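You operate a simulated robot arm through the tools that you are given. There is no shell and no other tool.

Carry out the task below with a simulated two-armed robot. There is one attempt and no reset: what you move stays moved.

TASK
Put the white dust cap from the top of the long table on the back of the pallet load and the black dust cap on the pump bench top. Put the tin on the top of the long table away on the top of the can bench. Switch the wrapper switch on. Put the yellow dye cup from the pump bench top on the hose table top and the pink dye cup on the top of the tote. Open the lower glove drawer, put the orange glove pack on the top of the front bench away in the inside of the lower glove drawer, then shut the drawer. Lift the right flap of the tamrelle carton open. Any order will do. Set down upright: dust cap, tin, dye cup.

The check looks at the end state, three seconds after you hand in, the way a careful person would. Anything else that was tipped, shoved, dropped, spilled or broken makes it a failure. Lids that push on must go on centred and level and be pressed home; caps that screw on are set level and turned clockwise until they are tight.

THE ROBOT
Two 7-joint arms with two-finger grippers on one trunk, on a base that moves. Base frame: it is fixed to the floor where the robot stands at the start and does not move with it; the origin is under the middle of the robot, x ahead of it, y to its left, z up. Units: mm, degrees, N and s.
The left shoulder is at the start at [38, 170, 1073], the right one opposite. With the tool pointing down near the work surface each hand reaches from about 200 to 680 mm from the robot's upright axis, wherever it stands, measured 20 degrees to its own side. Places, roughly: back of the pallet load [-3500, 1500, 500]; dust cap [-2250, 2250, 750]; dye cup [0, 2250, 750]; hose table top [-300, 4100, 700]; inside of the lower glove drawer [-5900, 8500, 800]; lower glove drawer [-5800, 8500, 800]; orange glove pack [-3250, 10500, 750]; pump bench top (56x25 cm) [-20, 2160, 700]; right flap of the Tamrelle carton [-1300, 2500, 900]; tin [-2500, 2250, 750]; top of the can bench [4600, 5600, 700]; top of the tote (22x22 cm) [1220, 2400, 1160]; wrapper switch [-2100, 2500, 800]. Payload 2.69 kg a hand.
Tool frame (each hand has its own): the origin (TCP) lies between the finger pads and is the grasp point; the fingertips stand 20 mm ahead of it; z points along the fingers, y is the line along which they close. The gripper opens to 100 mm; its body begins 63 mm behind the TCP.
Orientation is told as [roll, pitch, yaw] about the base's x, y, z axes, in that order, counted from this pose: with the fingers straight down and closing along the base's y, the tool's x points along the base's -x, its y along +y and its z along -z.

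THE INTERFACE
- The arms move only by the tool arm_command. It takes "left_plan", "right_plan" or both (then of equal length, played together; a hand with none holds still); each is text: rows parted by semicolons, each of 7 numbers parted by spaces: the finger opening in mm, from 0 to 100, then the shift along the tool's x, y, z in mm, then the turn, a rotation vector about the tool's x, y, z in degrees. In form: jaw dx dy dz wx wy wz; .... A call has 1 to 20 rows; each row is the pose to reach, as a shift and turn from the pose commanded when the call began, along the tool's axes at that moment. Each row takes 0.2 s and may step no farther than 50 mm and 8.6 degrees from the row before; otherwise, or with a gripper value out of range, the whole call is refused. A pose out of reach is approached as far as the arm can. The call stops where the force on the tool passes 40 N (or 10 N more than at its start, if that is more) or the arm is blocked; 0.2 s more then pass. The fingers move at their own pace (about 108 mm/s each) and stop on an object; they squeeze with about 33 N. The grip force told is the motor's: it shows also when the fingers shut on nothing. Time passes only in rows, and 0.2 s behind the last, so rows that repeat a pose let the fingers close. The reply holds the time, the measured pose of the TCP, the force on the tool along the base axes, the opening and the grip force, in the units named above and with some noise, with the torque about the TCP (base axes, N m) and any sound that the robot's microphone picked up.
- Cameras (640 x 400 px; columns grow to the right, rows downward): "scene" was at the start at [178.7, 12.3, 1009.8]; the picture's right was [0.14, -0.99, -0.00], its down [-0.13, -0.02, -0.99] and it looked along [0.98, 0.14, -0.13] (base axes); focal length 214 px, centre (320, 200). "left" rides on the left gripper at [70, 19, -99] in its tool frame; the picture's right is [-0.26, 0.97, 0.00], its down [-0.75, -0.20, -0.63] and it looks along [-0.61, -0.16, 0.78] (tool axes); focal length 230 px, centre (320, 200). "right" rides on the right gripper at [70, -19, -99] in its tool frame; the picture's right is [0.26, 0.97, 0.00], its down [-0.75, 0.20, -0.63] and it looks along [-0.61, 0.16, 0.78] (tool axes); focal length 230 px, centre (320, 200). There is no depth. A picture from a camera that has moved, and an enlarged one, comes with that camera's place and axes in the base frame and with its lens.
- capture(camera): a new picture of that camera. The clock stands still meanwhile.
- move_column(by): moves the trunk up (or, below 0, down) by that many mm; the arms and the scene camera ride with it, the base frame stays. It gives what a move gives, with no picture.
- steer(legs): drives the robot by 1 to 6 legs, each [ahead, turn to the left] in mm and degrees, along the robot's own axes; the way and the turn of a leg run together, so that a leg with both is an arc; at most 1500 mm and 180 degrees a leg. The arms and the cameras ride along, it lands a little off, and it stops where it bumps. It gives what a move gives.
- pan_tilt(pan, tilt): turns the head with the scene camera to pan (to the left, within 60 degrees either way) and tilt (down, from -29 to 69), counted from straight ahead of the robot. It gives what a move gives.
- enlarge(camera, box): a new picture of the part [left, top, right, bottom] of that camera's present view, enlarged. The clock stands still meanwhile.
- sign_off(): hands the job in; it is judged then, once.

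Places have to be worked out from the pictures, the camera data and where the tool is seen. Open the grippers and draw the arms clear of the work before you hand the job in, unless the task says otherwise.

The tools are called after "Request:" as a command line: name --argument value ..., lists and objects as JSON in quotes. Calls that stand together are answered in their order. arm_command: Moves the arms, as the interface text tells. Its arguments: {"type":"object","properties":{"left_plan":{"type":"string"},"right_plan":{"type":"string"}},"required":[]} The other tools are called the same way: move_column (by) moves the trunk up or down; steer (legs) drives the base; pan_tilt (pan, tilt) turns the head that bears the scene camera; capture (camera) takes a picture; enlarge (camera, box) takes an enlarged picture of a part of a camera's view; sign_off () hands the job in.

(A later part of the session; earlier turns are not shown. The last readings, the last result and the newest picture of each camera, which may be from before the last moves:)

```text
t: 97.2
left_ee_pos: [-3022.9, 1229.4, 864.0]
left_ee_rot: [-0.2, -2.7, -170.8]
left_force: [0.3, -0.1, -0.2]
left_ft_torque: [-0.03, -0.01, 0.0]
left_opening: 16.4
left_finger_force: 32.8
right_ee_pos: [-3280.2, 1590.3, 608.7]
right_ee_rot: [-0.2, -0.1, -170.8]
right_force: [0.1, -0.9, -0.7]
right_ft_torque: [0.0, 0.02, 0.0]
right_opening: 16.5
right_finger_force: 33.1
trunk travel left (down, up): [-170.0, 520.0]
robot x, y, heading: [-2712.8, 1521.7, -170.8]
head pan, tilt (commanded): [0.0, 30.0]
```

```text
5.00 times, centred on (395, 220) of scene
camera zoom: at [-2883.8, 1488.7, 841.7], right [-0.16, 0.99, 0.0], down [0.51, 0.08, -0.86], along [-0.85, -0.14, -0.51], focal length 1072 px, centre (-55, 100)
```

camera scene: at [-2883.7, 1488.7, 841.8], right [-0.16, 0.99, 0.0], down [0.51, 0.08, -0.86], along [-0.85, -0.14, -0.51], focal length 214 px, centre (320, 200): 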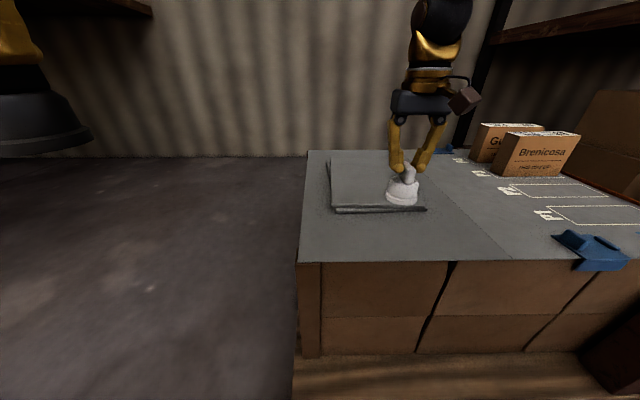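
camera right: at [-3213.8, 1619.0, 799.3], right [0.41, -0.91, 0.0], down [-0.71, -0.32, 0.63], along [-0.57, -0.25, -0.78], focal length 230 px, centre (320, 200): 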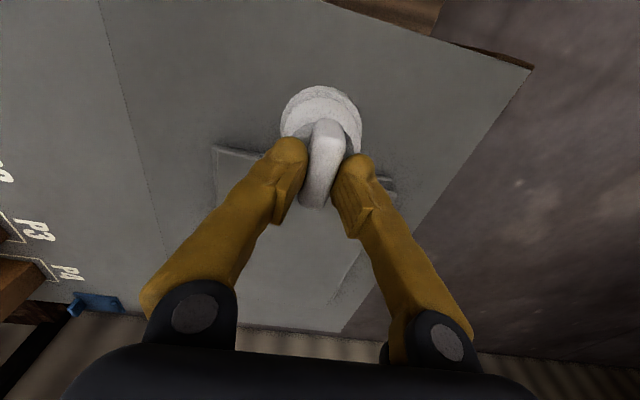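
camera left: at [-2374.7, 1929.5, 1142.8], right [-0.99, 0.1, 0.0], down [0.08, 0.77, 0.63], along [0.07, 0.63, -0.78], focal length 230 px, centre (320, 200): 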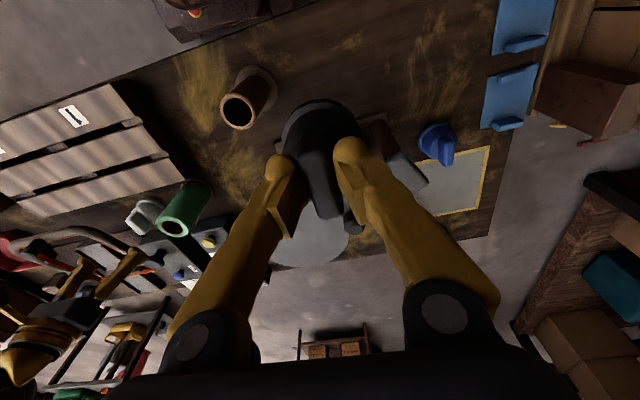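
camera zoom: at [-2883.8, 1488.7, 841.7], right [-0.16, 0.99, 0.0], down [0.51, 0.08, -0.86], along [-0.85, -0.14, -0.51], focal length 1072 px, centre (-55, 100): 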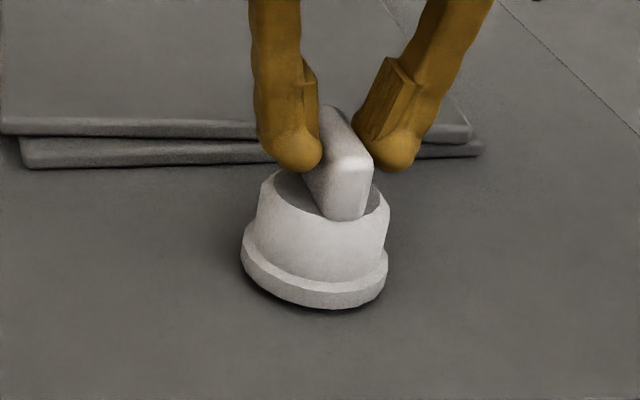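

Request:
arm_command --right_plan "0 0 0 1.5 0 0 0; 0 0 0 3 0 0 0; 0 0 0 4.5 0 0 0; 0 0 0 4.5 0 0 0"

Request:
enlarge --camera "scene" --box '[360, 180, 430, 260]'

```text
t: 98.2
left_ee_pos: [-3020.6, 1230.2, 864.8]
left_ee_rot: [0.0, -2.6, -170.9]
left_force: [-0.4, 0.4, -0.2]
left_ft_torque: [-0.02, 0.0, -0.01]
left_opening: 16.4
left_finger_force: 33.3
right_ee_pos: [-3279.7, 1590.9, 605.4]
right_ee_rot: [-0.2, 0.0, -170.9]
right_force: [1.7, 0.8, 8.3]
right_ft_torque: [0.03, 0.12, -0.01]
right_opening: 16.5
right_finger_force: 33.2
trunk travel left (down, up): [-170.0, 520.0]
robot x, y, heading: [-2711.9, 1517.4, -170.8]
head pan, tilt (commanded): [0.0, 30.0]
```

```text
5.00 times, centred on (395, 220) of scene
camera zoom: at [-2883.2, 1488.7, 842.0], right [-0.16, 0.99, 0.0], down [0.51, 0.08, -0.86], along [-0.85, -0.14, -0.51], focal length 1072 px, centre (-55, 100)
```

zoom: 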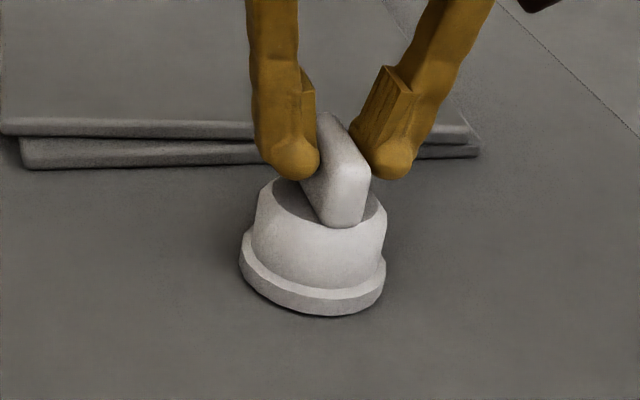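

Contact (8 N upward). I open the fingers and lift straight up.

Request:
arm_command --right_plan "20 0 0 4 0 0 0; 40 0 0 3 0 0 0; 60 0 0 3 0 0 0; 60 0 0 3 0 0 0; 60 0 0 -20 0 0 0; 60 0 0 -60 0 0 0; 60 0 0 -100 0 0 0; 60 20 0 -140 0 0 0; 60 60 0 -170 0 0 0; 60 100 0 -190 0 0 0; 60 140 0 -190 0 0 0; 60 150 0 -190 0 0 0"

Request:
capture --camera "scene"

```text
t: 100.8
left_ee_pos: [-3021.8, 1229.6, 864.1]
left_ee_rot: [-0.1, -2.6, -170.9]
left_force: [-0.3, -1.0, -0.5]
left_ft_torque: [-0.02, -0.02, -0.01]
left_opening: 16.6
left_finger_force: 33.1
right_ee_pos: [-3130.7, 1614.7, 793.4]
right_ee_rot: [-0.2, 0.0, -170.8]
right_force: [-0.1, 0.6, -0.5]
right_ft_torque: [0.01, 0.03, 0.0]
right_opening: 59.9
right_finger_force: 0.1
trunk travel left (down, up): [-170.0, 520.0]
robot x, y, heading: [-2707.9, 1519.6, -170.6]
head pan, tilt (commanded): [0.0, 30.0]
```

```text
taken
camera scene: at [-2883.7, 1488.7, 841.7], right [-0.16, 0.99, 0.0], down [0.51, 0.08, -0.86], along [-0.85, -0.14, -0.51], focal length 214 px, centre (320, 200)
```

scene: 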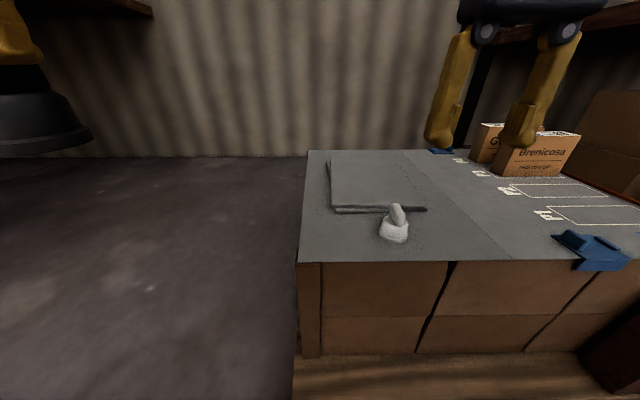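

The white cap stands upright on the back of the load. Next I leave this side: everything else (tin, switch, flap, pump bench) faces the far side, so I'll go around the tote's right side. First I turn right a little and back away.

Request:
steer --legs '[[0, -9], [0, -9], [-400, 0], [-350, 0]]'

Request:
steer --legs '[[0, 9], [0, 12], [0, 15], [0, 15]]'

```text
t: 106.5
left_ee_pos: [-2353.8, 1225.4, 864.3]
left_ee_rot: [-0.1, -2.5, 171.0]
left_force: [-0.1, 0.3, -0.8]
left_ft_torque: [0.0, -0.01, 0.0]
left_opening: 16.3
left_finger_force: 33.5
right_ee_pos: [-2337.7, 1624.2, 793.6]
right_ee_rot: [-0.3, -0.1, 171.0]
right_force: [-0.3, -0.1, 0.8]
right_ft_torque: [0.01, -0.03, 0.0]
right_opening: 59.7
right_finger_force: 0.1
trunk travel left (down, up): [-170.0, 520.0]
robot x, y, heading: [-1965.6, 1404.1, 171.2]
head pan, tilt (commanded): [0.0, 30.0]
```

```text
t: 107.3
left_ee_pos: [-2290.6, 1200.0, 842.6]
left_ee_rot: [-0.2, 2.4, 173.9]
left_force: [0.4, 0.1, -0.1]
left_ft_torque: [0.06, 0.06, -0.03]
left_opening: 16.7
left_finger_force: 32.8
right_ee_pos: [-2308.1, 1601.6, 813.1]
right_ee_rot: [-0.3, -3.0, 173.8]
right_force: [0.5, -0.4, 0.4]
right_ft_torque: [0.05, 0.09, 0.01]
right_opening: 59.9
right_finger_force: 0.1
trunk travel left (down, up): [-170.0, 520.0]
robot x, y, heading: [-1969.9, 1403.3, 173.8]
head pan, tilt (commanded): [0.0, 30.0]
stopped in leg 1: the robot was blocked; the commanded pose is now the measured one
```

Blocked right after the reverse drive; I check the camera pose for body lean.

Request:
capture --camera "scene"

Request:
arm_command --right_plan "60 0 0 0 0 0 0; 60 0 0 0 0 0 0; 60 0 0 0 0 0 0; 60 0 0 0 0 0 0; 60 0 0 0 0 0 0; 60 0 0 0 0 0 0; 60 0 0 0 0 0 0; 60 0 0 0 0 0 0"

Request:
steer --legs '[[0, 15], [0, 15]]'

```text
taken
camera scene: at [-2140.3, 1419.8, 842.2], right [0.11, 0.99, 0.0], down [0.51, -0.06, -0.86], along [-0.85, 0.09, -0.51], focal length 214 px, centre (320, 200)
```

scene: 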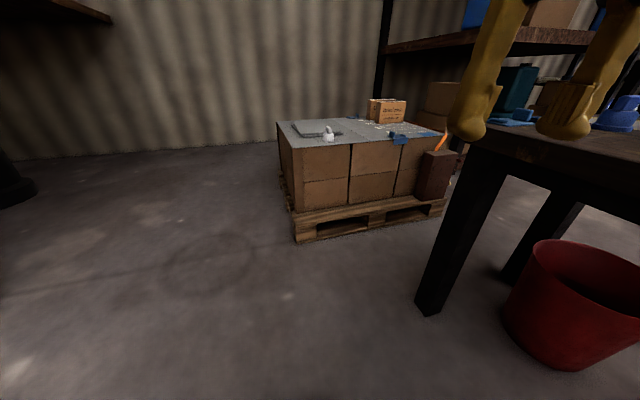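

```text
t: 109.1
left_ee_pos: [-2294.5, 1200.6, 842.4]
left_ee_rot: [-0.1, 2.3, 173.9]
left_force: [0.4, 0.1, -1.1]
left_ft_torque: [-0.02, -0.02, -0.02]
left_opening: 16.4
left_finger_force: 32.9
right_ee_pos: [-2309.8, 1602.2, 811.8]
right_ee_rot: [-0.4, -2.8, 173.8]
right_force: [0.5, -0.2, 0.1]
right_ft_torque: [0.01, 0.02, -0.02]
right_opening: 59.8
right_finger_force: 0.1
trunk travel left (down, up): [-170.0, 520.0]
robot x, y, heading: [-1964.8, 1400.9, 173.8]
head pan, tilt (commanded): [0.0, 30.0]
```

```text
t: 111.3
left_ee_pos: [-2156.9, 1058.2, 847.9]
left_ee_rot: [-0.7, 0.9, -156.2]
left_force: [-1.0, 0.4, 1.0]
left_ft_torque: [-0.02, 0.01, 0.0]
left_opening: 16.5
left_finger_force: 32.7
right_ee_pos: [-2364.3, 1406.0, 811.3]
right_ee_rot: [-0.3, -2.8, -156.3]
right_force: [0.2, -0.1, -0.8]
right_ft_torque: [0.02, 0.0, -0.02]
right_opening: 60.1
right_finger_force: 0.1
trunk travel left (down, up): [-170.0, 520.0]
robot x, y, heading: [-1969.1, 1405.0, -156.4]
head pan, tilt (commanded): [0.0, 30.0]
```

After a wait the turn passed. I try larger turn legs now.

Request:
steer --legs '[[0, 30], [0, 30], [0, 30]]'

```text
t: 116.2
left_ee_pos: [-1626.0, 1226.0, 846.6]
left_ee_rot: [-1.0, 1.1, -66.5]
left_force: [0.3, 0.1, -0.7]
left_ft_torque: [-0.03, 0.0, 0.0]
left_opening: 16.6
left_finger_force: 32.7
right_ee_pos: [-1979.1, 1019.3, 817.3]
right_ee_rot: [-0.2, -3.7, -66.5]
right_force: [0.2, 0.7, -0.2]
right_ft_torque: [0.0, 0.0, -0.03]
right_opening: 60.0
right_finger_force: 0.1
trunk travel left (down, up): [-170.0, 520.0]
robot x, y, heading: [-1976.6, 1404.9, -66.6]
head pan, tilt (commanded): [0.0, 30.0]
```

Good, 90 degrees done. I turn on to about -21 degrees and drive toward (0, 650).

Request:
steer --legs '[[0, 23], [0, 22.7]]'

Request:
pan_tilt --pan 0 --tilt 20

Request:
capture --camera "scene"

```text
t: 119.0
left_ee_pos: [-1611.3, 1533.9, 843.6]
left_ee_rot: [-1.5, 1.5, -20.8]
left_force: [0.2, 0.4, -0.6]
left_ft_torque: [0.0, 0.01, 0.0]
left_opening: 16.6
left_finger_force: 33.1
right_ee_pos: [-1716.1, 1137.1, 822.4]
right_ee_rot: [-0.4, -4.5, -20.8]
right_force: [0.2, -0.2, 0.9]
right_ft_torque: [-0.02, 0.0, -0.01]
right_opening: 59.9
right_finger_force: 0.0
trunk travel left (down, up): [-170.0, 520.0]
robot x, y, heading: [-1979.8, 1398.5, -21.1]
head pan, tilt (commanded): [0.0, 30.0]
```

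```text
t: 119.8
left_ee_pos: [-1629.6, 1540.4, 833.6]
left_ee_rot: [-1.6, 3.6, -20.7]
left_force: [-0.3, 0.1, 0.3]
left_ft_torque: [0.03, -0.01, 0.02]
left_opening: 16.4
left_finger_force: 33.2
right_ee_pos: [-1727.8, 1141.3, 824.1]
right_ee_rot: [-0.4, -4.7, -20.7]
right_force: [-0.7, 0.0, -0.9]
right_ft_torque: [0.01, -0.03, 0.02]
right_opening: 59.9
right_finger_force: 0.1
trunk travel left (down, up): [-170.0, 520.0]
robot x, y, heading: [-1973.1, 1400.0, -20.8]
head pan, tilt (commanded): [0.0, 20.0]
```

```text
taken
camera scene: at [-1808.8, 1334.9, 857.7], right [-0.36, -0.93, 0.0], down [-0.34, 0.13, -0.93], along [0.87, -0.33, -0.36], focal length 214 px, centre (320, 200)
```

scene: 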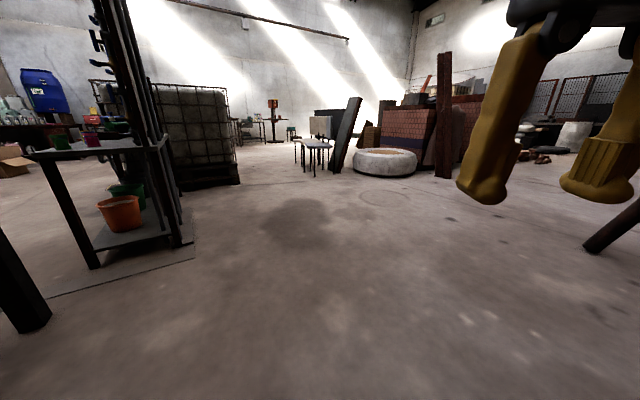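

The way is clear: the chair stands ahead-right of the tote with a gap between. I drive the first long stretch.

Request:
steer --legs '[[1050, 0], [1000, 0]]'

Request:
capture --camera "scene"

```text
t: 130.0
left_ee_pos: [288.7, 810.1, 834.8]
left_ee_rot: [-1.6, 3.6, -20.8]
left_force: [0.6, 0.5, -0.1]
left_ft_torque: [0.01, 0.04, 0.04]
left_opening: 16.5
left_finger_force: 32.9
right_ee_pos: [189.0, 409.7, 822.5]
right_ee_rot: [-0.4, -4.7, -20.9]
right_force: [0.5, -0.1, -0.3]
right_ft_torque: [-0.01, -0.03, 0.01]
right_opening: 60.0
right_finger_force: 0.1
trunk travel left (down, up): [-170.0, 520.0]
robot x, y, heading: [-56.0, 667.8, -21.2]
head pan, tilt (commanded): [0.0, 20.0]
```

```text
taken
camera scene: at [108.3, 603.4, 857.7], right [-0.36, -0.93, 0.0], down [-0.33, 0.13, -0.93], along [0.87, -0.34, -0.36], focal length 214 px, centre (320, 200)
```

scene: 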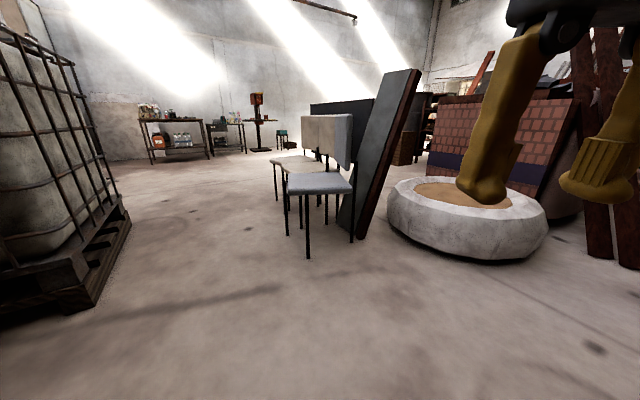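

Chairs lie at y<310 and the tote at y>1364, so I pass at y≈800. I turn left about 26 degrees and drive along.

Request:
steer --legs '[[0, 13], [0, 13]]'

Request:
steer --legs '[[1000, 0], [1000, 0], [960, 0]]'

Request:
capture --camera "scene"

```text
t: 130.8
left_ee_pos: [244.8, 840.4, 819.9]
left_ee_rot: [-1.6, 7.1, -18.9]
left_force: [-0.6, -0.5, -0.8]
left_ft_torque: [0.02, -0.07, 0.02]
left_opening: 16.7
left_finger_force: 33.2
right_ee_pos: [146.5, 436.5, 808.2]
right_ee_rot: [-0.4, -1.2, -18.3]
right_force: [0.1, -0.8, 0.0]
right_ft_torque: [0.04, -0.04, 0.01]
right_opening: 60.3
right_finger_force: 0.2
trunk travel left (down, up): [-170.0, 520.0]
robot x, y, heading: [-54.7, 668.1, -18.8]
head pan, tilt (commanded): [0.0, 20.0]
stopped in leg 1: the robot was blocked; the commanded pose is now the measured one
```

```text
t: 135.7
left_ee_pos: [1166.0, 531.8, 818.9]
left_ee_rot: [-0.7, 6.7, -21.1]
left_force: [-0.3, 0.2, -1.0]
left_ft_torque: [-0.06, 0.0, 0.01]
left_opening: 16.5
left_finger_force: 33.0
right_ee_pos: [1041.1, 136.0, 799.2]
right_ee_rot: [0.1, 1.4, -18.5]
right_force: [-0.1, 0.5, 0.3]
right_ft_torque: [-0.03, -0.01, 0.03]
right_opening: 59.9
right_finger_force: 0.0
trunk travel left (down, up): [-170.0, 520.0]
robot x, y, heading: [864.0, 359.6, -19.0]
head pan, tilt (commanded): [0.0, 20.0]
stopped in leg 1: the robot was blocked; the commanded pose is now the measured one
```

```text
taken
camera scene: at [1028.3, 297.4, 857.8], right [-0.32, -0.95, 0.0], down [-0.34, 0.12, -0.93], along [0.88, -0.3, -0.36], focal length 214 px, centre (320, 200)
```

scene: 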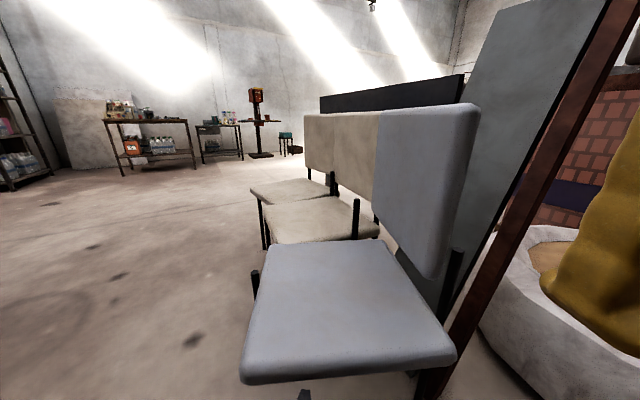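

I should not have chained that: the turn was blocked and the drive then ran on the old heading toward the chair. I look down to see whether anything is touched.

Request:
pan_tilt --pan 0 --tilt 62

Request:
capture --camera "scene"

Request:
capture --camera "right"

Request:
capture --camera "left"

```text
t: 136.7
left_ee_pos: [1166.7, 532.7, 819.8]
left_ee_rot: [-0.6, 6.9, -21.0]
left_force: [-0.8, 0.7, -0.9]
left_ft_torque: [-0.03, 0.0, -0.02]
left_opening: 16.6
left_finger_force: 33.0
right_ee_pos: [1040.6, 134.4, 799.2]
right_ee_rot: [0.0, 1.4, -18.5]
right_force: [-0.7, -0.1, 0.0]
right_ft_torque: [0.02, 0.02, -0.03]
right_opening: 59.8
right_finger_force: 0.1
trunk travel left (down, up): [-170.0, 520.0]
robot x, y, heading: [860.2, 357.2, -19.1]
head pan, tilt (commanded): [0.0, 62.0]
```

```text
taken
camera scene: at [1000.4, 306.9, 797.9], right [-0.32, -0.95, 0.0], down [-0.84, 0.29, -0.46], along [0.43, -0.15, -0.89], focal length 214 px, centre (320, 200)
```

scene: 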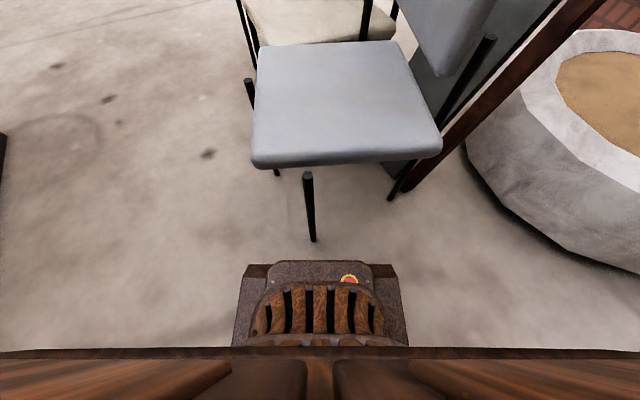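

```text
taken
camera right: at [971.6, 139.0, 900.2], right [0.06, 1.0, 0.01], down [0.79, -0.05, 0.61], along [0.61, -0.03, -0.79], focal length 230 px, centre (320, 200)
```

right: 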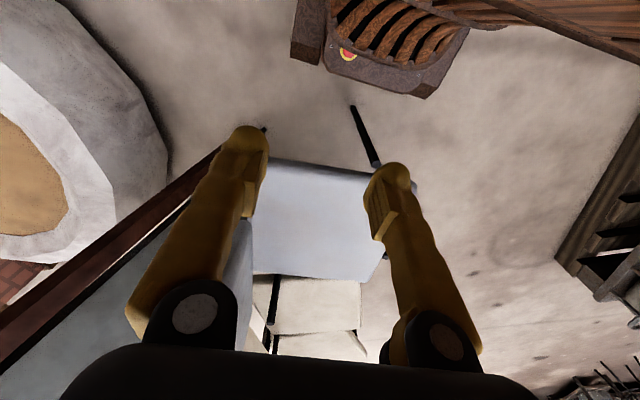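

```text
taken
camera left: at [1120.6, 570.9, 925.2], right [0.58, 0.81, -0.04], down [0.7, -0.47, 0.54], along [0.42, -0.34, -0.84], focal length 230 px, centre (320, 200)
```

left: 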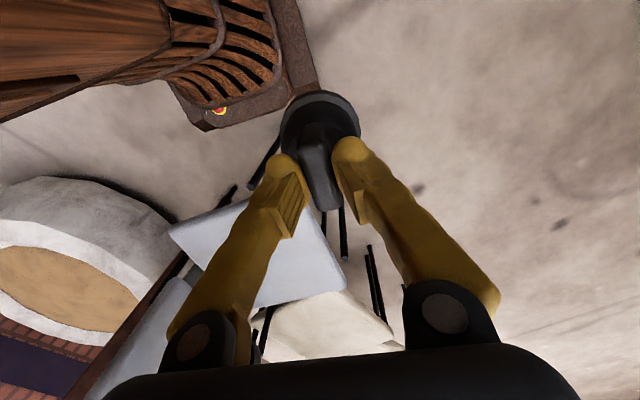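

The chair leg still stands where it was before (about (1235, 252)), ~110 mm clear of my base, so nothing was moved. I back out the way I came.

Request:
steer --legs '[[-850, 0]]'

Request:
pan_tilt --pan 0 --tilt 20

Request:
steer --legs '[[0, 12], [0, 12]]'

```text
t: 141.3
left_ee_pos: [361.1, 808.9, 819.8]
left_ee_rot: [-0.7, 6.9, -21.2]
left_force: [0.6, -0.6, -0.7]
left_ft_torque: [0.03, 0.0, 0.01]
left_opening: 16.5
left_finger_force: 33.2
right_ee_pos: [235.6, 410.8, 799.1]
right_ee_rot: [0.1, 1.4, -18.7]
right_force: [0.4, 0.0, -0.3]
right_ft_torque: [-0.01, 0.01, -0.03]
right_opening: 59.7
right_finger_force: 0.1
trunk travel left (down, up): [-170.0, 520.0]
robot x, y, heading: [55.1, 635.7, -18.9]
head pan, tilt (commanded): [0.0, 62.0]
```

```text
t: 142.3
left_ee_pos: [363.0, 809.3, 820.1]
left_ee_rot: [-0.3, 6.6, -22.3]
left_force: [0.0, -0.1, -1.3]
left_ft_torque: [-0.01, 0.03, 0.0]
left_opening: 16.7
left_finger_force: 33.3
right_ee_pos: [236.2, 418.2, 798.6]
right_ee_rot: [1.0, 1.1, -18.9]
right_force: [-0.2, -0.2, -0.2]
right_ft_torque: [0.0, -0.01, 0.01]
right_opening: 59.8
right_finger_force: 0.1
trunk travel left (down, up): [-170.0, 520.0]
robot x, y, heading: [54.4, 630.5, -19.2]
head pan, tilt (commanded): [0.0, 20.0]
```

```text
t: 144.3
left_ee_pos: [260.2, 921.0, 821.9]
left_ee_rot: [-1.1, 7.4, 2.7]
left_force: [1.2, 0.0, -0.3]
left_ft_torque: [-0.01, -0.02, -0.02]
left_opening: 16.4
left_finger_force: 33.4
right_ee_pos: [305.7, 506.5, 804.4]
right_ee_rot: [-0.2, 1.7, 5.5]
right_force: [0.2, 0.1, 0.5]
right_ft_torque: [-0.01, 0.03, 0.0]
right_opening: 60.3
right_finger_force: 0.1
trunk travel left (down, up): [-170.0, 520.0]
robot x, y, heading: [54.9, 630.1, 5.0]
head pan, tilt (commanded): [0.0, 20.0]
```

Now at (55, 630) heading 5. I extend and level the hands a bit, then nudge left 3 degrees and drive one leg at a time.

Request:
arm_command --left_plan "0 -40 -10 -5 0 -2 0; 0 -80 -20 -10 0.5 -4 -0.8; 0 -120 -30 -15 1 -6 -1.6; 0 -140 -40 -18 1.1 -7.4 -2.3; 0 -140 -40 -18 1.1 -7.4 -2.3; 0 -140 -40 -18 1.1 -7.4 -2.3" --right_plan "60 -40 0 0 0 -0.5 0; 60 -80 0 0 0 -1 0; 60 -120 0 0 0 -1.4 0; 60 -120 0 0 0 -1.7 0; 60 -120 0 0 0 -1.7 0; 60 -120 0 0 0 -1.7 0"

Request:
steer --legs '[[1000, 3]]'

```text
t: 145.7
left_ee_pos: [391.9, 886.9, 829.1]
left_ee_rot: [-2.0, -0.7, 5.1]
left_force: [0.0, -0.5, -0.6]
left_ft_torque: [0.01, 0.0, 0.0]
left_opening: 16.2
left_finger_force: 33.0
right_ee_pos: [412.8, 515.7, 806.3]
right_ee_rot: [-0.4, -1.1, 5.4]
right_force: [0.3, -0.7, 0.0]
right_ft_torque: [-0.02, -0.01, -0.02]
right_opening: 59.8
right_finger_force: 0.0
trunk travel left (down, up): [-170.0, 520.0]
robot x, y, heading: [54.8, 631.4, 5.1]
head pan, tilt (commanded): [0.0, 20.0]
```

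```text
t: 150.9
left_ee_pos: [1378.5, 1020.7, 828.6]
left_ee_rot: [-2.0, -0.8, 8.2]
left_force: [0.2, 0.0, 0.4]
left_ft_torque: [-0.01, -0.01, 0.0]
left_opening: 16.6
left_finger_force: 32.5
right_ee_pos: [1418.9, 651.0, 805.7]
right_ee_rot: [-0.4, -0.9, 8.4]
right_force: [-0.3, 0.2, -0.4]
right_ft_torque: [-0.04, -0.01, -0.01]
right_opening: 59.9
right_finger_force: 0.0
trunk travel left (down, up): [-170.0, 520.0]
robot x, y, heading: [1058.1, 749.0, 8.0]
head pan, tilt (commanded): [0.0, 20.0]
```

The first leg went well: (1058, 749), heading 8. I look ahead before going on.

Request:
capture --camera "scene"

Request:
steer --legs '[[1000, 0]]'

Request:
capture --camera "scene"

```text
taken
camera scene: at [1232.5, 770.4, 857.7], right [0.14, -0.99, 0.0], down [-0.35, -0.05, -0.93], along [0.92, 0.13, -0.36], focal length 214 px, centre (320, 200)
```

scene: 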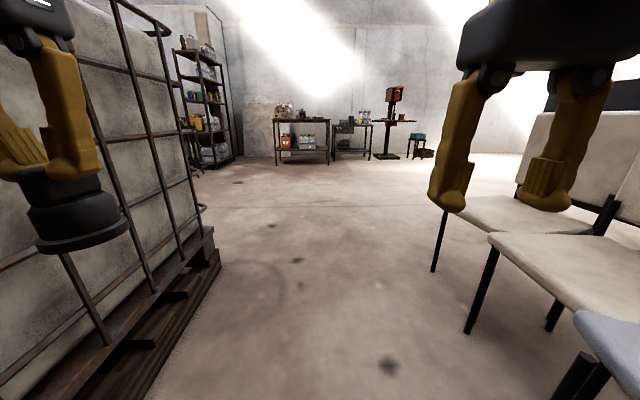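

```text
t: 156.2
left_ee_pos: [2363.8, 1151.0, 834.0]
left_ee_rot: [-2.1, -1.7, 7.6]
left_force: [0.8, -0.5, -0.5]
left_ft_torque: [-0.02, -0.03, -0.01]
left_opening: 16.7
left_finger_force: 33.1
right_ee_pos: [2400.4, 781.4, 811.2]
right_ee_rot: [-0.4, -1.9, 7.8]
right_force: [-0.2, -0.1, 0.8]
right_ft_torque: [0.03, -0.03, 0.03]
right_opening: 60.2
right_finger_force: 0.0
trunk travel left (down, up): [-170.0, 520.0]
robot x, y, heading: [2051.0, 883.3, 7.2]
head pan, tilt (commanded): [0.0, 20.0]
```

```text
taken
camera scene: at [2228.2, 904.2, 857.7], right [0.13, -0.99, 0.0], down [-0.36, -0.05, -0.93], along [0.93, 0.12, -0.36], focal length 214 px, centre (320, 200)
```

scene: 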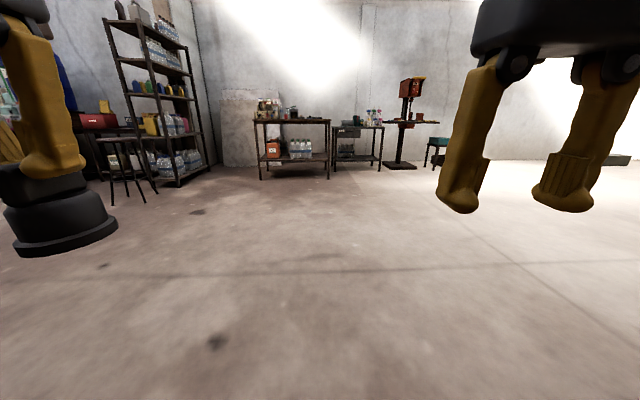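

Past the chairs. I go 750 mm more and then turn left toward +y.

Request:
steer --legs '[[750, 0]]'

Request:
steer --legs '[[0, 10], [0, 25], [0, 25], [0, 25]]'

Request:
capture --camera "scene"

```text
t: 160.2
left_ee_pos: [3092.3, 1245.8, 837.9]
left_ee_rot: [-2.1, -2.6, 7.5]
left_force: [0.4, -0.9, 0.2]
left_ft_torque: [0.0, -0.04, 0.01]
left_opening: 16.5
left_finger_force: 33.3
right_ee_pos: [3130.3, 876.4, 816.4]
right_ee_rot: [-0.4, -2.8, 7.7]
right_force: [-0.4, 0.0, -0.3]
right_ft_torque: [0.0, 0.0, 0.0]
right_opening: 60.2
right_finger_force: 0.0
trunk travel left (down, up): [-170.0, 520.0]
robot x, y, heading: [2788.0, 977.6, 7.4]
head pan, tilt (commanded): [0.0, 20.0]
```

```text
t: 161.0
left_ee_pos: [3024.7, 1251.5, 818.6]
left_ee_rot: [-2.1, 2.1, 10.5]
left_force: [-0.1, 0.1, -0.2]
left_ft_torque: [0.0, -0.02, -0.01]
left_opening: 16.5
left_finger_force: 33.1
right_ee_pos: [3086.1, 882.6, 813.3]
right_ee_rot: [-0.5, -1.5, 10.6]
right_force: [0.0, 0.7, -0.1]
right_ft_torque: [0.01, -0.03, 0.0]
right_opening: 59.9
right_finger_force: 0.1
trunk travel left (down, up): [-170.0, 520.0]
robot x, y, heading: [2789.1, 977.2, 10.4]
head pan, tilt (commanded): [0.0, 20.0]
stopped in leg 1: the robot was blocked; the commanded pose is now the measured one
```

```text
taken
camera scene: at [2967.0, 1008.5, 858.0], right [0.18, -0.98, 0.0], down [-0.35, -0.06, -0.93], along [0.92, 0.16, -0.36], focal length 214 px, centre (320, 200)
```

scene: 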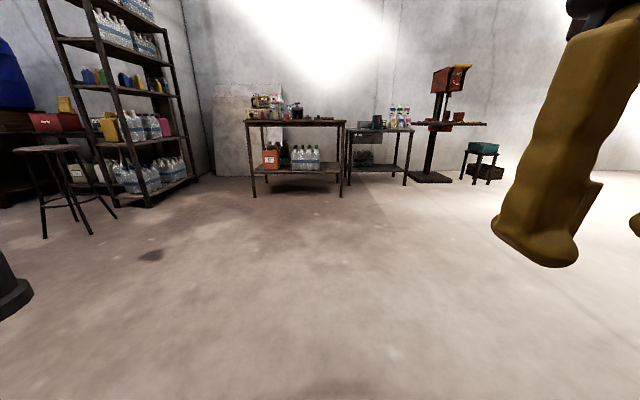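

Again a spurious stop right after a drive. I try the turn again now that it has settled.

Request:
steer --legs '[[0, 15], [0, 25], [0, 25], [0, 20]]'

Request:
capture --camera "scene"

```text
t: 161.9
left_ee_pos: [2982.8, 1259.8, 805.8]
left_ee_rot: [-2.5, 4.8, 13.2]
left_force: [0.3, -0.5, -1.2]
left_ft_torque: [0.02, -0.02, -0.03]
left_opening: 16.6
left_finger_force: 33.1
right_ee_pos: [3060.3, 891.6, 810.9]
right_ee_rot: [-0.3, -0.5, 13.3]
right_force: [0.5, 0.2, -0.1]
right_ft_torque: [-0.02, 0.0, 0.0]
right_opening: 59.8
right_finger_force: 0.0
trunk travel left (down, up): [-170.0, 520.0]
robot x, y, heading: [2789.1, 979.6, 12.8]
head pan, tilt (commanded): [0.0, 20.0]
stopped in leg 1: the robot was blocked; the commanded pose is now the measured one
```

```text
taken
camera scene: at [2965.5, 1016.4, 857.9], right [0.22, -0.98, 0.0], down [-0.35, -0.08, -0.93], along [0.91, 0.2, -0.36], focal length 214 px, centre (320, 200)
```

scene: 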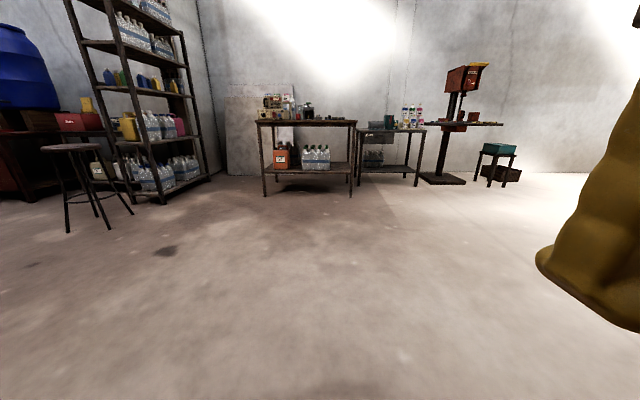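

Blocked once more with nothing near. I extend and level both hands, hold for a couple of seconds, then turn.

Request:
arm_command --left_plan "0 -40 -10 -8 0.5 -1.6 0; 0 -80 -20 -15 1 -3.2 0; 0 -120 -30 -22 1.5 -4.8 0; 0 -150 -40 -28 2 -4.8 0; 0 -150 -40 -28 2.5 -4.8 0; 0 -150 -40 -28 2.5 -4.8 0; 0 -150 -40 -28 2.5 -4.8 0; 0 -150 -40 -28 2.5 -4.8 0; 0 -150 -40 -28 2.5 -4.8 0; 0 -150 -40 -28 2.5 -4.8 0; 0 -150 -40 -28 2.5 -4.8 0; 0 -150 -40 -28 2.5 -4.8 0; 0 -150 -40 -28 2.5 -4.8 0; 0 -150 -40 -28 2.5 -4.8 0" --right_plan "60 -30 0 0 0 0.5 0; 60 -60 0 0 0 0.5 0; 60 -90 0 0 0 0.5 0; 60 -90 0 0 0 0.5 0; 60 -90 0 0 0 0.5 0; 60 -90 0 0 0 0.5 0; 60 -90 0 0 0 0.5 0; 60 -90 0 0 0 0.5 0; 60 -90 0 0 0 0.5 0; 60 -90 0 0 0 0.5 0; 60 -90 0 0 0 0.5 0; 60 -90 0 0 0 0.5 0; 60 -90 0 0 0 0.5 0; 60 -90 0 0 0 0.5 0"

Request:
steer --legs '[[0, 15], [0, 25], [0, 25], [0, 20]]'

```text
t: 164.9
left_ee_pos: [3147.3, 1259.1, 843.9]
left_ee_rot: [-5.0, -3.2, 13.5]
left_force: [-0.4, -0.2, 0.0]
left_ft_torque: [0.02, -0.01, 0.02]
left_opening: 16.4
left_finger_force: 33.2
right_ee_pos: [3153.4, 911.8, 825.8]
right_ee_rot: [-0.5, -2.5, 13.3]
right_force: [0.1, 0.0, -0.6]
right_ft_torque: [0.01, -0.02, 0.02]
right_opening: 59.9
right_finger_force: 0.1
trunk travel left (down, up): [-170.0, 520.0]
robot x, y, heading: [2793.0, 976.8, 12.6]
head pan, tilt (commanded): [0.0, 20.0]
```

```text
t: 169.9
left_ee_pos: [2544.6, 1356.9, 845.3]
left_ee_rot: [-4.9, -3.3, 98.4]
left_force: [-0.7, 0.0, -1.2]
left_ft_torque: [-0.02, -0.04, 0.01]
left_opening: 16.4
left_finger_force: 33.0
right_ee_pos: [2890.6, 1334.1, 825.4]
right_ee_rot: [-0.5, -2.5, 98.4]
right_force: [-0.8, 0.1, -1.0]
right_ft_torque: [0.02, -0.01, 0.0]
right_opening: 60.0
right_finger_force: 0.1
trunk travel left (down, up): [-170.0, 520.0]
robot x, y, heading: [2798.8, 977.8, 97.2]
head pan, tilt (commanded): [0.0, 20.0]
```

Holding before the turn works. I look ahead along +y now.

Request:
pan_tilt --pan 0 --tilt 15

Request:
capture --camera "scene"

```text
t: 170.6
left_ee_pos: [2547.0, 1343.9, 850.3]
left_ee_rot: [-5.0, -4.1, 98.4]
left_force: [-0.4, 1.5, -0.5]
left_ft_torque: [0.0, 0.01, 0.0]
left_opening: 16.4
left_finger_force: 33.2
right_ee_pos: [2892.4, 1320.9, 830.9]
right_ee_rot: [-0.5, -3.4, 98.3]
right_force: [0.3, 0.7, -0.9]
right_ft_torque: [-0.01, 0.02, -0.02]
right_opening: 60.2
right_finger_force: 0.1
trunk travel left (down, up): [-170.0, 520.0]
robot x, y, heading: [2798.4, 981.8, 97.8]
head pan, tilt (commanded): [0.0, 15.0]
```

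```text
taken
camera scene: at [2775.6, 1155.9, 865.8], right [0.99, 0.13, 0.0], down [0.04, -0.27, -0.96], along [-0.13, 0.95, -0.28], focal length 214 px, centre (320, 200)
```

scene: 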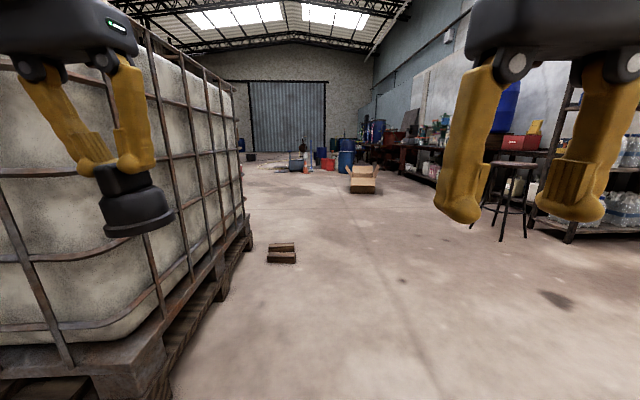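

Clear floor ahead; small bricks lie near (2260, 2607) so I straighten to heading 90 and drive up along x≈2790.

Request:
steer --legs '[[0, -8]]'

Request:
steer --legs '[[1150, 0], [1150, 0]]'

Request:
capture --camera "scene"

```text
t: 171.6
left_ee_pos: [2599.0, 1375.1, 850.3]
left_ee_rot: [-5.0, -4.1, 90.3]
left_force: [-0.8, 0.2, 0.3]
left_ft_torque: [0.01, -0.01, -0.02]
left_opening: 16.6
left_finger_force: 32.9
right_ee_pos: [2939.8, 1303.0, 830.7]
right_ee_rot: [-0.5, -3.4, 90.3]
right_force: [-0.3, 0.0, -0.6]
right_ft_torque: [0.02, 0.0, -0.02]
right_opening: 59.9
right_finger_force: 0.0
trunk travel left (down, up): [-170.0, 520.0]
robot x, y, heading: [2799.8, 981.4, 89.3]
head pan, tilt (commanded): [0.0, 15.0]
```

```text
t: 183.0
left_ee_pos: [2632.6, 3680.5, 856.4]
left_ee_rot: [-5.0, -5.0, 90.1]
left_force: [0.1, 0.2, -1.1]
left_ft_torque: [-0.02, -0.03, -0.02]
left_opening: 16.6
left_finger_force: 32.9
right_ee_pos: [2971.6, 3607.1, 834.2]
right_ee_rot: [-0.7, -4.3, 90.0]
right_force: [0.0, 0.2, 0.8]
right_ft_torque: [-0.01, 0.01, 0.02]
right_opening: 59.8
right_finger_force: 0.0
trunk travel left (down, up): [-170.0, 520.0]
robot x, y, heading: [2831.9, 3298.6, 89.1]
head pan, tilt (commanded): [0.0, 15.0]
```

```text
taken
camera scene: at [2832.1, 3473.9, 865.9], right [1.0, -0.01, 0.0], down [0.0, -0.28, -0.96], along [0.01, 0.96, -0.28], focal length 214 px, centre (320, 200)
```

scene: 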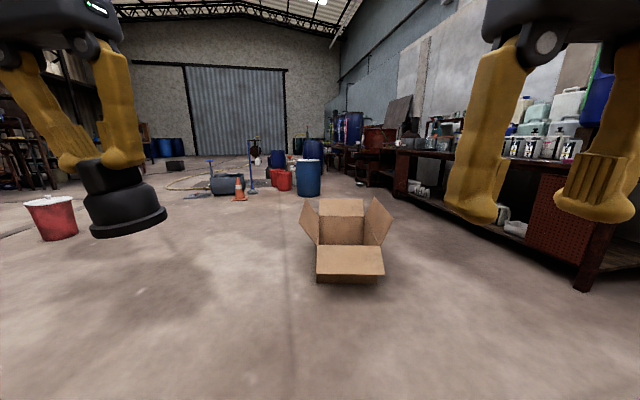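

Behind the tote now. The can bench runs along the right wall. I level the left hand, hold, then turn left to look toward the pump bench's back and the hose table.

Request:
arm_command --left_plan "0 0 0 0 -2.5 2.5 0; 0 0 0 0 -5 4.5 0; 0 0 0 0 -5 4.5 0; 0 0 0 0 -5 4.5 0; 0 0 0 0 -5 4.5 0; 0 0 0 0 -5 4.5 0; 0 0 0 0 -5 4.5 0; 0 0 0 0 -5 4.5 0; 0 0 0 0 -5 4.5 0; 0 0 0 0 -5 4.5 0"

Request:
steer --legs '[[0, 20], [0, 25]]'

Request:
capture --camera "scene"

```text
t: 185.2
left_ee_pos: [2631.2, 3666.6, 861.2]
left_ee_rot: [0.1, -1.5, 89.9]
left_force: [-0.3, 0.8, -0.1]
left_ft_torque: [0.01, 0.0, 0.0]
left_opening: 16.8
left_finger_force: 33.6
right_ee_pos: [2971.7, 3592.4, 834.3]
right_ee_rot: [-0.7, -4.0, 90.0]
right_force: [0.4, 0.5, 0.1]
right_ft_torque: [0.0, -0.02, 0.01]
right_opening: 60.0
right_finger_force: 0.1
trunk travel left (down, up): [-170.0, 520.0]
robot x, y, heading: [2831.0, 3294.8, 89.3]
head pan, tilt (commanded): [0.0, 15.0]
```

```text
t: 188.0
left_ee_pos: [2428.5, 3418.6, 861.4]
left_ee_rot: [0.0, -1.5, 134.9]
left_force: [-0.4, 0.8, -0.5]
left_ft_torque: [0.03, -0.02, 0.0]
left_opening: 16.4
left_finger_force: 32.6
right_ee_pos: [2720.0, 3606.2, 838.1]
right_ee_rot: [-0.6, -4.8, 135.0]
right_force: [-0.4, 0.4, 0.1]
right_ft_torque: [0.03, 0.02, 0.04]
right_opening: 60.0
right_finger_force: 0.1
trunk travel left (down, up): [-170.0, 520.0]
robot x, y, heading: [2833.7, 3298.1, 134.1]
head pan, tilt (commanded): [0.0, 15.0]
```

```text
taken
camera scene: at [2707.3, 3424.8, 865.9], right [0.72, 0.7, 0.0], down [0.19, -0.2, -0.96], along [-0.67, 0.69, -0.28], focal length 214 px, centre (320, 200)
```

scene: 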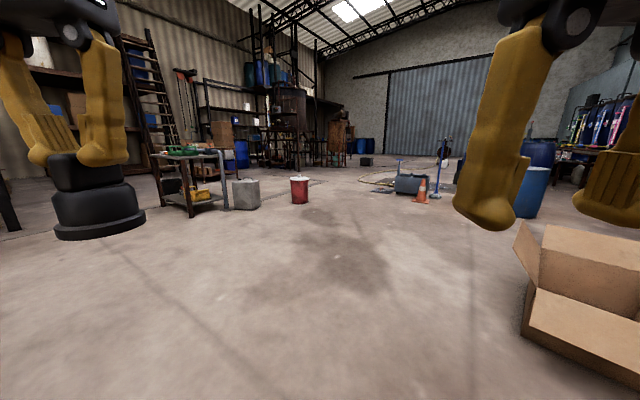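

The hose table with green fittings is seen at left. I turn on to face -x.

Request:
steer --legs '[[0, 20], [0, 25]]'

Request:
capture --camera "scene"

```text
t: 188.7
left_ee_pos: [2456.8, 3372.7, 840.9]
left_ee_rot: [1.0, 2.7, 136.3]
left_force: [-0.2, -0.6, 0.1]
left_ft_torque: [0.08, -0.01, -0.02]
left_opening: 16.6
left_finger_force: 33.1
right_ee_pos: [2748.8, 3565.1, 830.3]
right_ee_rot: [0.1, -2.1, 136.5]
right_force: [-0.4, 0.1, 0.1]
right_ft_torque: [0.07, -0.02, 0.0]
right_opening: 60.0
right_finger_force: 0.0
trunk travel left (down, up): [-170.0, 520.0]
robot x, y, heading: [2831.2, 3295.8, 134.9]
head pan, tilt (commanded): [0.0, 15.0]
stopped in leg 1: the robot was blocked; the commanded pose is now the measured one
```

```text
taken
camera scene: at [2704.4, 3421.2, 866.0], right [0.71, 0.71, 0.0], down [0.2, -0.19, -0.96], along [-0.68, 0.68, -0.27], focal length 214 px, centre (320, 200)
```

scene: 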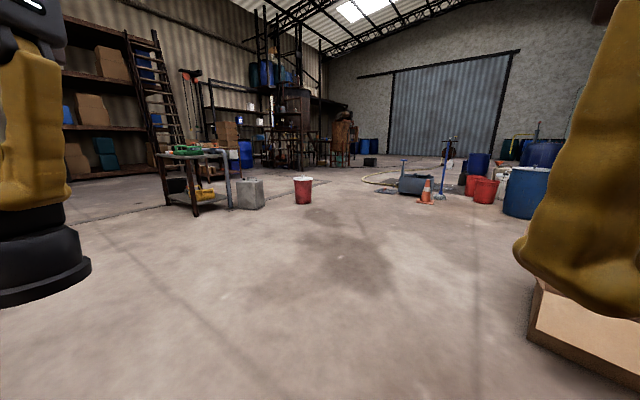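

I must hold first each time. I re-extend the hands while holding, then turn.

Request:
arm_command --left_plan "0 -30 0 -6 0.5 -1 0; 0 -60 0 -12 1 -2 0; 0 -60 0 -15 1 -2.7 0; 0 -60 0 -15 1 -2.7 0; 0 -60 0 -15 1 -2.7 0; 0 -60 0 -15 1 -2.7 0; 0 -60 0 -15 1 -2.7 0; 0 -60 0 -15 1 -2.7 0; 0 -60 0 -15 1 -2.7 0; 0 -60 0 -15 1 -2.7 0" --right_plan "60 -30 0 0 0 1 0; 60 -40 0 0 0 2 0; 60 -40 0 0 0 2 0; 60 -40 0 0 0 2 0; 60 -40 0 0 0 2 0; 60 -40 0 0 0 2 0; 60 -40 0 0 0 2 0; 60 -40 0 0 0 2 0; 60 -40 0 0 0 2 0; 60 -40 0 0 0 2 0"

Request:
steer --legs '[[0, 20], [0, 25]]'

Request:
capture --camera "scene"

```text
t: 190.9
left_ee_pos: [2411.0, 3418.4, 873.1]
left_ee_rot: [0.1, -3.2, 136.3]
left_force: [-0.1, 0.3, -0.7]
left_ft_torque: [0.02, 0.02, 0.0]
left_opening: 16.5
left_finger_force: 33.1
right_ee_pos: [2716.5, 3599.3, 843.1]
right_ee_rot: [0.3, -2.7, 136.5]
right_force: [0.3, 0.3, -0.7]
right_ft_torque: [0.0, -0.01, 0.0]
right_opening: 60.0
right_finger_force: 0.1
trunk travel left (down, up): [-170.0, 520.0]
robot x, y, heading: [2832.0, 3295.8, 134.9]
head pan, tilt (commanded): [0.0, 15.0]
```

```text
t: 193.8
left_ee_pos: [2449.2, 3085.0, 872.6]
left_ee_rot: [0.1, -3.2, -178.7]
left_force: [0.5, 0.4, 0.6]
left_ft_torque: [0.0, -0.03, -0.03]
left_opening: 16.6
left_finger_force: 33.0
right_ee_pos: [2536.6, 3429.0, 844.7]
right_ee_rot: [0.2, -2.8, -178.4]
right_force: [0.4, 0.8, 0.4]
right_ft_torque: [0.01, -0.02, 0.0]
right_opening: 60.2
right_finger_force: 0.0
trunk travel left (down, up): [-170.0, 520.0]
robot x, y, heading: [2831.5, 3301.7, -179.9]
head pan, tilt (commanded): [0.0, 15.0]
```

```text
taken
camera scene: at [2652.9, 3299.0, 865.9], right [0.0, 1.0, 0.0], down [0.28, 0.0, -0.96], along [-0.96, 0.0, -0.28], focal length 214 px, centre (320, 200)
```

scene: 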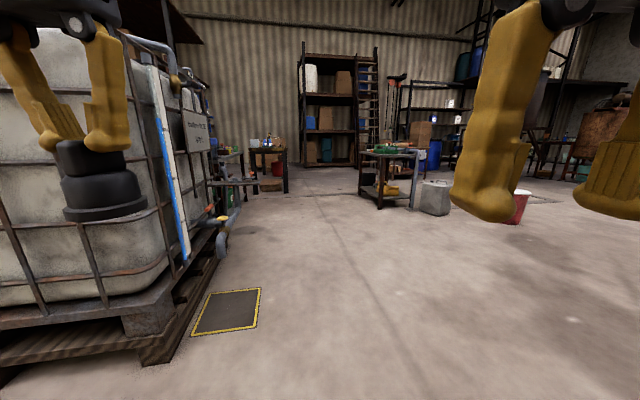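

I'm in the aisle behind the tote: pump bench, long table and hose table are visible ahead. I drive along -x, then look.

Request:
steer --legs '[[1300, 0]]'

Request:
capture --camera "scene"

```text
t: 200.3
left_ee_pos: [1156.5, 3081.1, 875.5]
left_ee_rot: [0.2, -3.6, -178.5]
left_force: [-0.2, -0.4, -1.1]
left_ft_torque: [-0.02, 0.01, 0.01]
left_opening: 16.5
left_finger_force: 32.8
right_ee_pos: [1242.2, 3426.3, 847.3]
right_ee_rot: [0.2, -3.7, -178.4]
right_force: [0.5, 0.3, -0.6]
right_ft_torque: [0.0, -0.01, -0.02]
right_opening: 59.9
right_finger_force: 0.1
trunk travel left (down, up): [-170.0, 520.0]
robot x, y, heading: [1522.0, 3301.9, -180.0]
head pan, tilt (commanded): [0.0, 15.0]
```

```text
taken
camera scene: at [1346.2, 3295.8, 865.9], right [0.0, 1.0, 0.0], down [0.28, 0.0, -0.96], along [-0.96, 0.0, -0.28], focal length 214 px, centre (320, 200)
```

scene: 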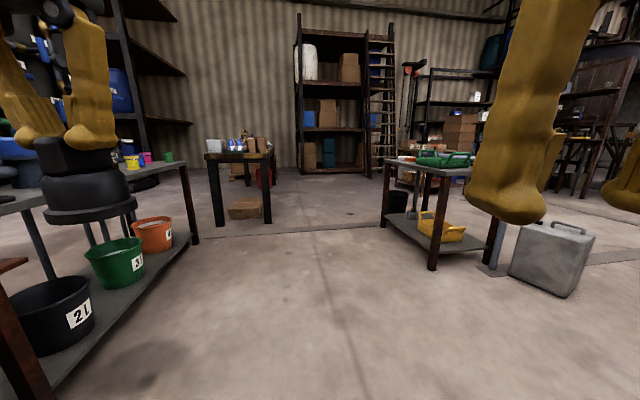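

I can see yellow, pink and green cups on the pump bench. I enlarge both tables.

Request:
enlarge --camera "scene" --box '[90, 130, 230, 220]'

Request:
enlarge --camera "scene" --box '[370, 130, 510, 220]'

Request:
enlarge --camera "scene" --box '[190, 120, 300, 190]'

```text
4.44 times, centred on (160, 175) of scene
camera zoom: at [1346.2, 3295.8, 865.9], right [0.0, 1.0, 0.0], down [0.28, 0.0, -0.96], along [-0.96, 0.0, -0.28], focal length 953 px, centre (1031, 311)
```

zoom: 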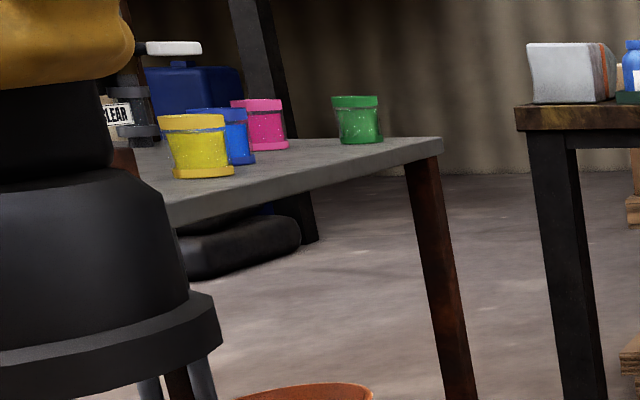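

```text
4.44 times, centred on (440, 175) of scene
camera zoom: at [1346.2, 3295.8, 865.9], right [0.0, 1.0, 0.0], down [0.28, 0.0, -0.96], along [-0.96, 0.0, -0.28], focal length 953 px, centre (-213, 311)
```

zoom: 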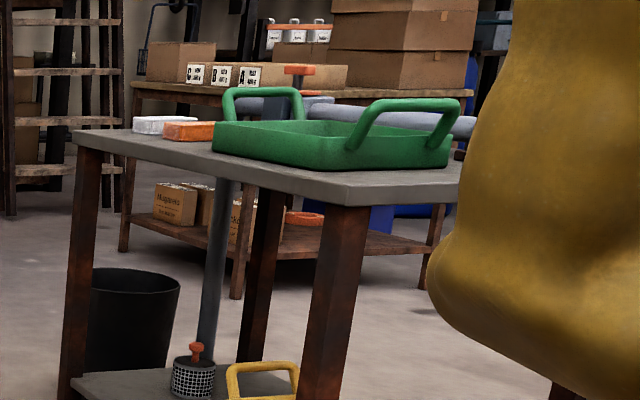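

```text
5.71 times, centred on (245, 155) of scene
camera zoom: at [1346.2, 3295.8, 865.9], right [0.0, 1.0, 0.0], down [0.28, 0.0, -0.96], along [-0.96, 0.0, -0.28], focal length 1226 px, centre (749, 457)
```

zoom: 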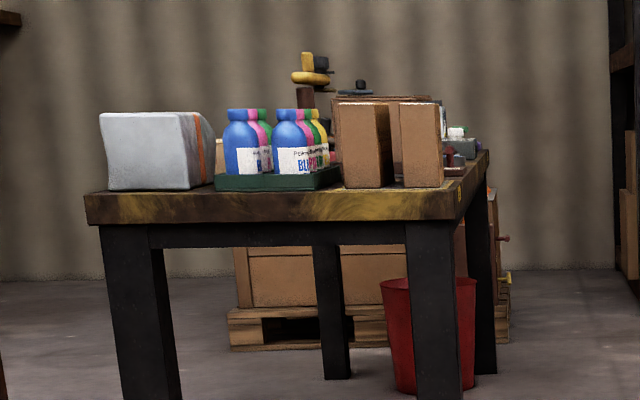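

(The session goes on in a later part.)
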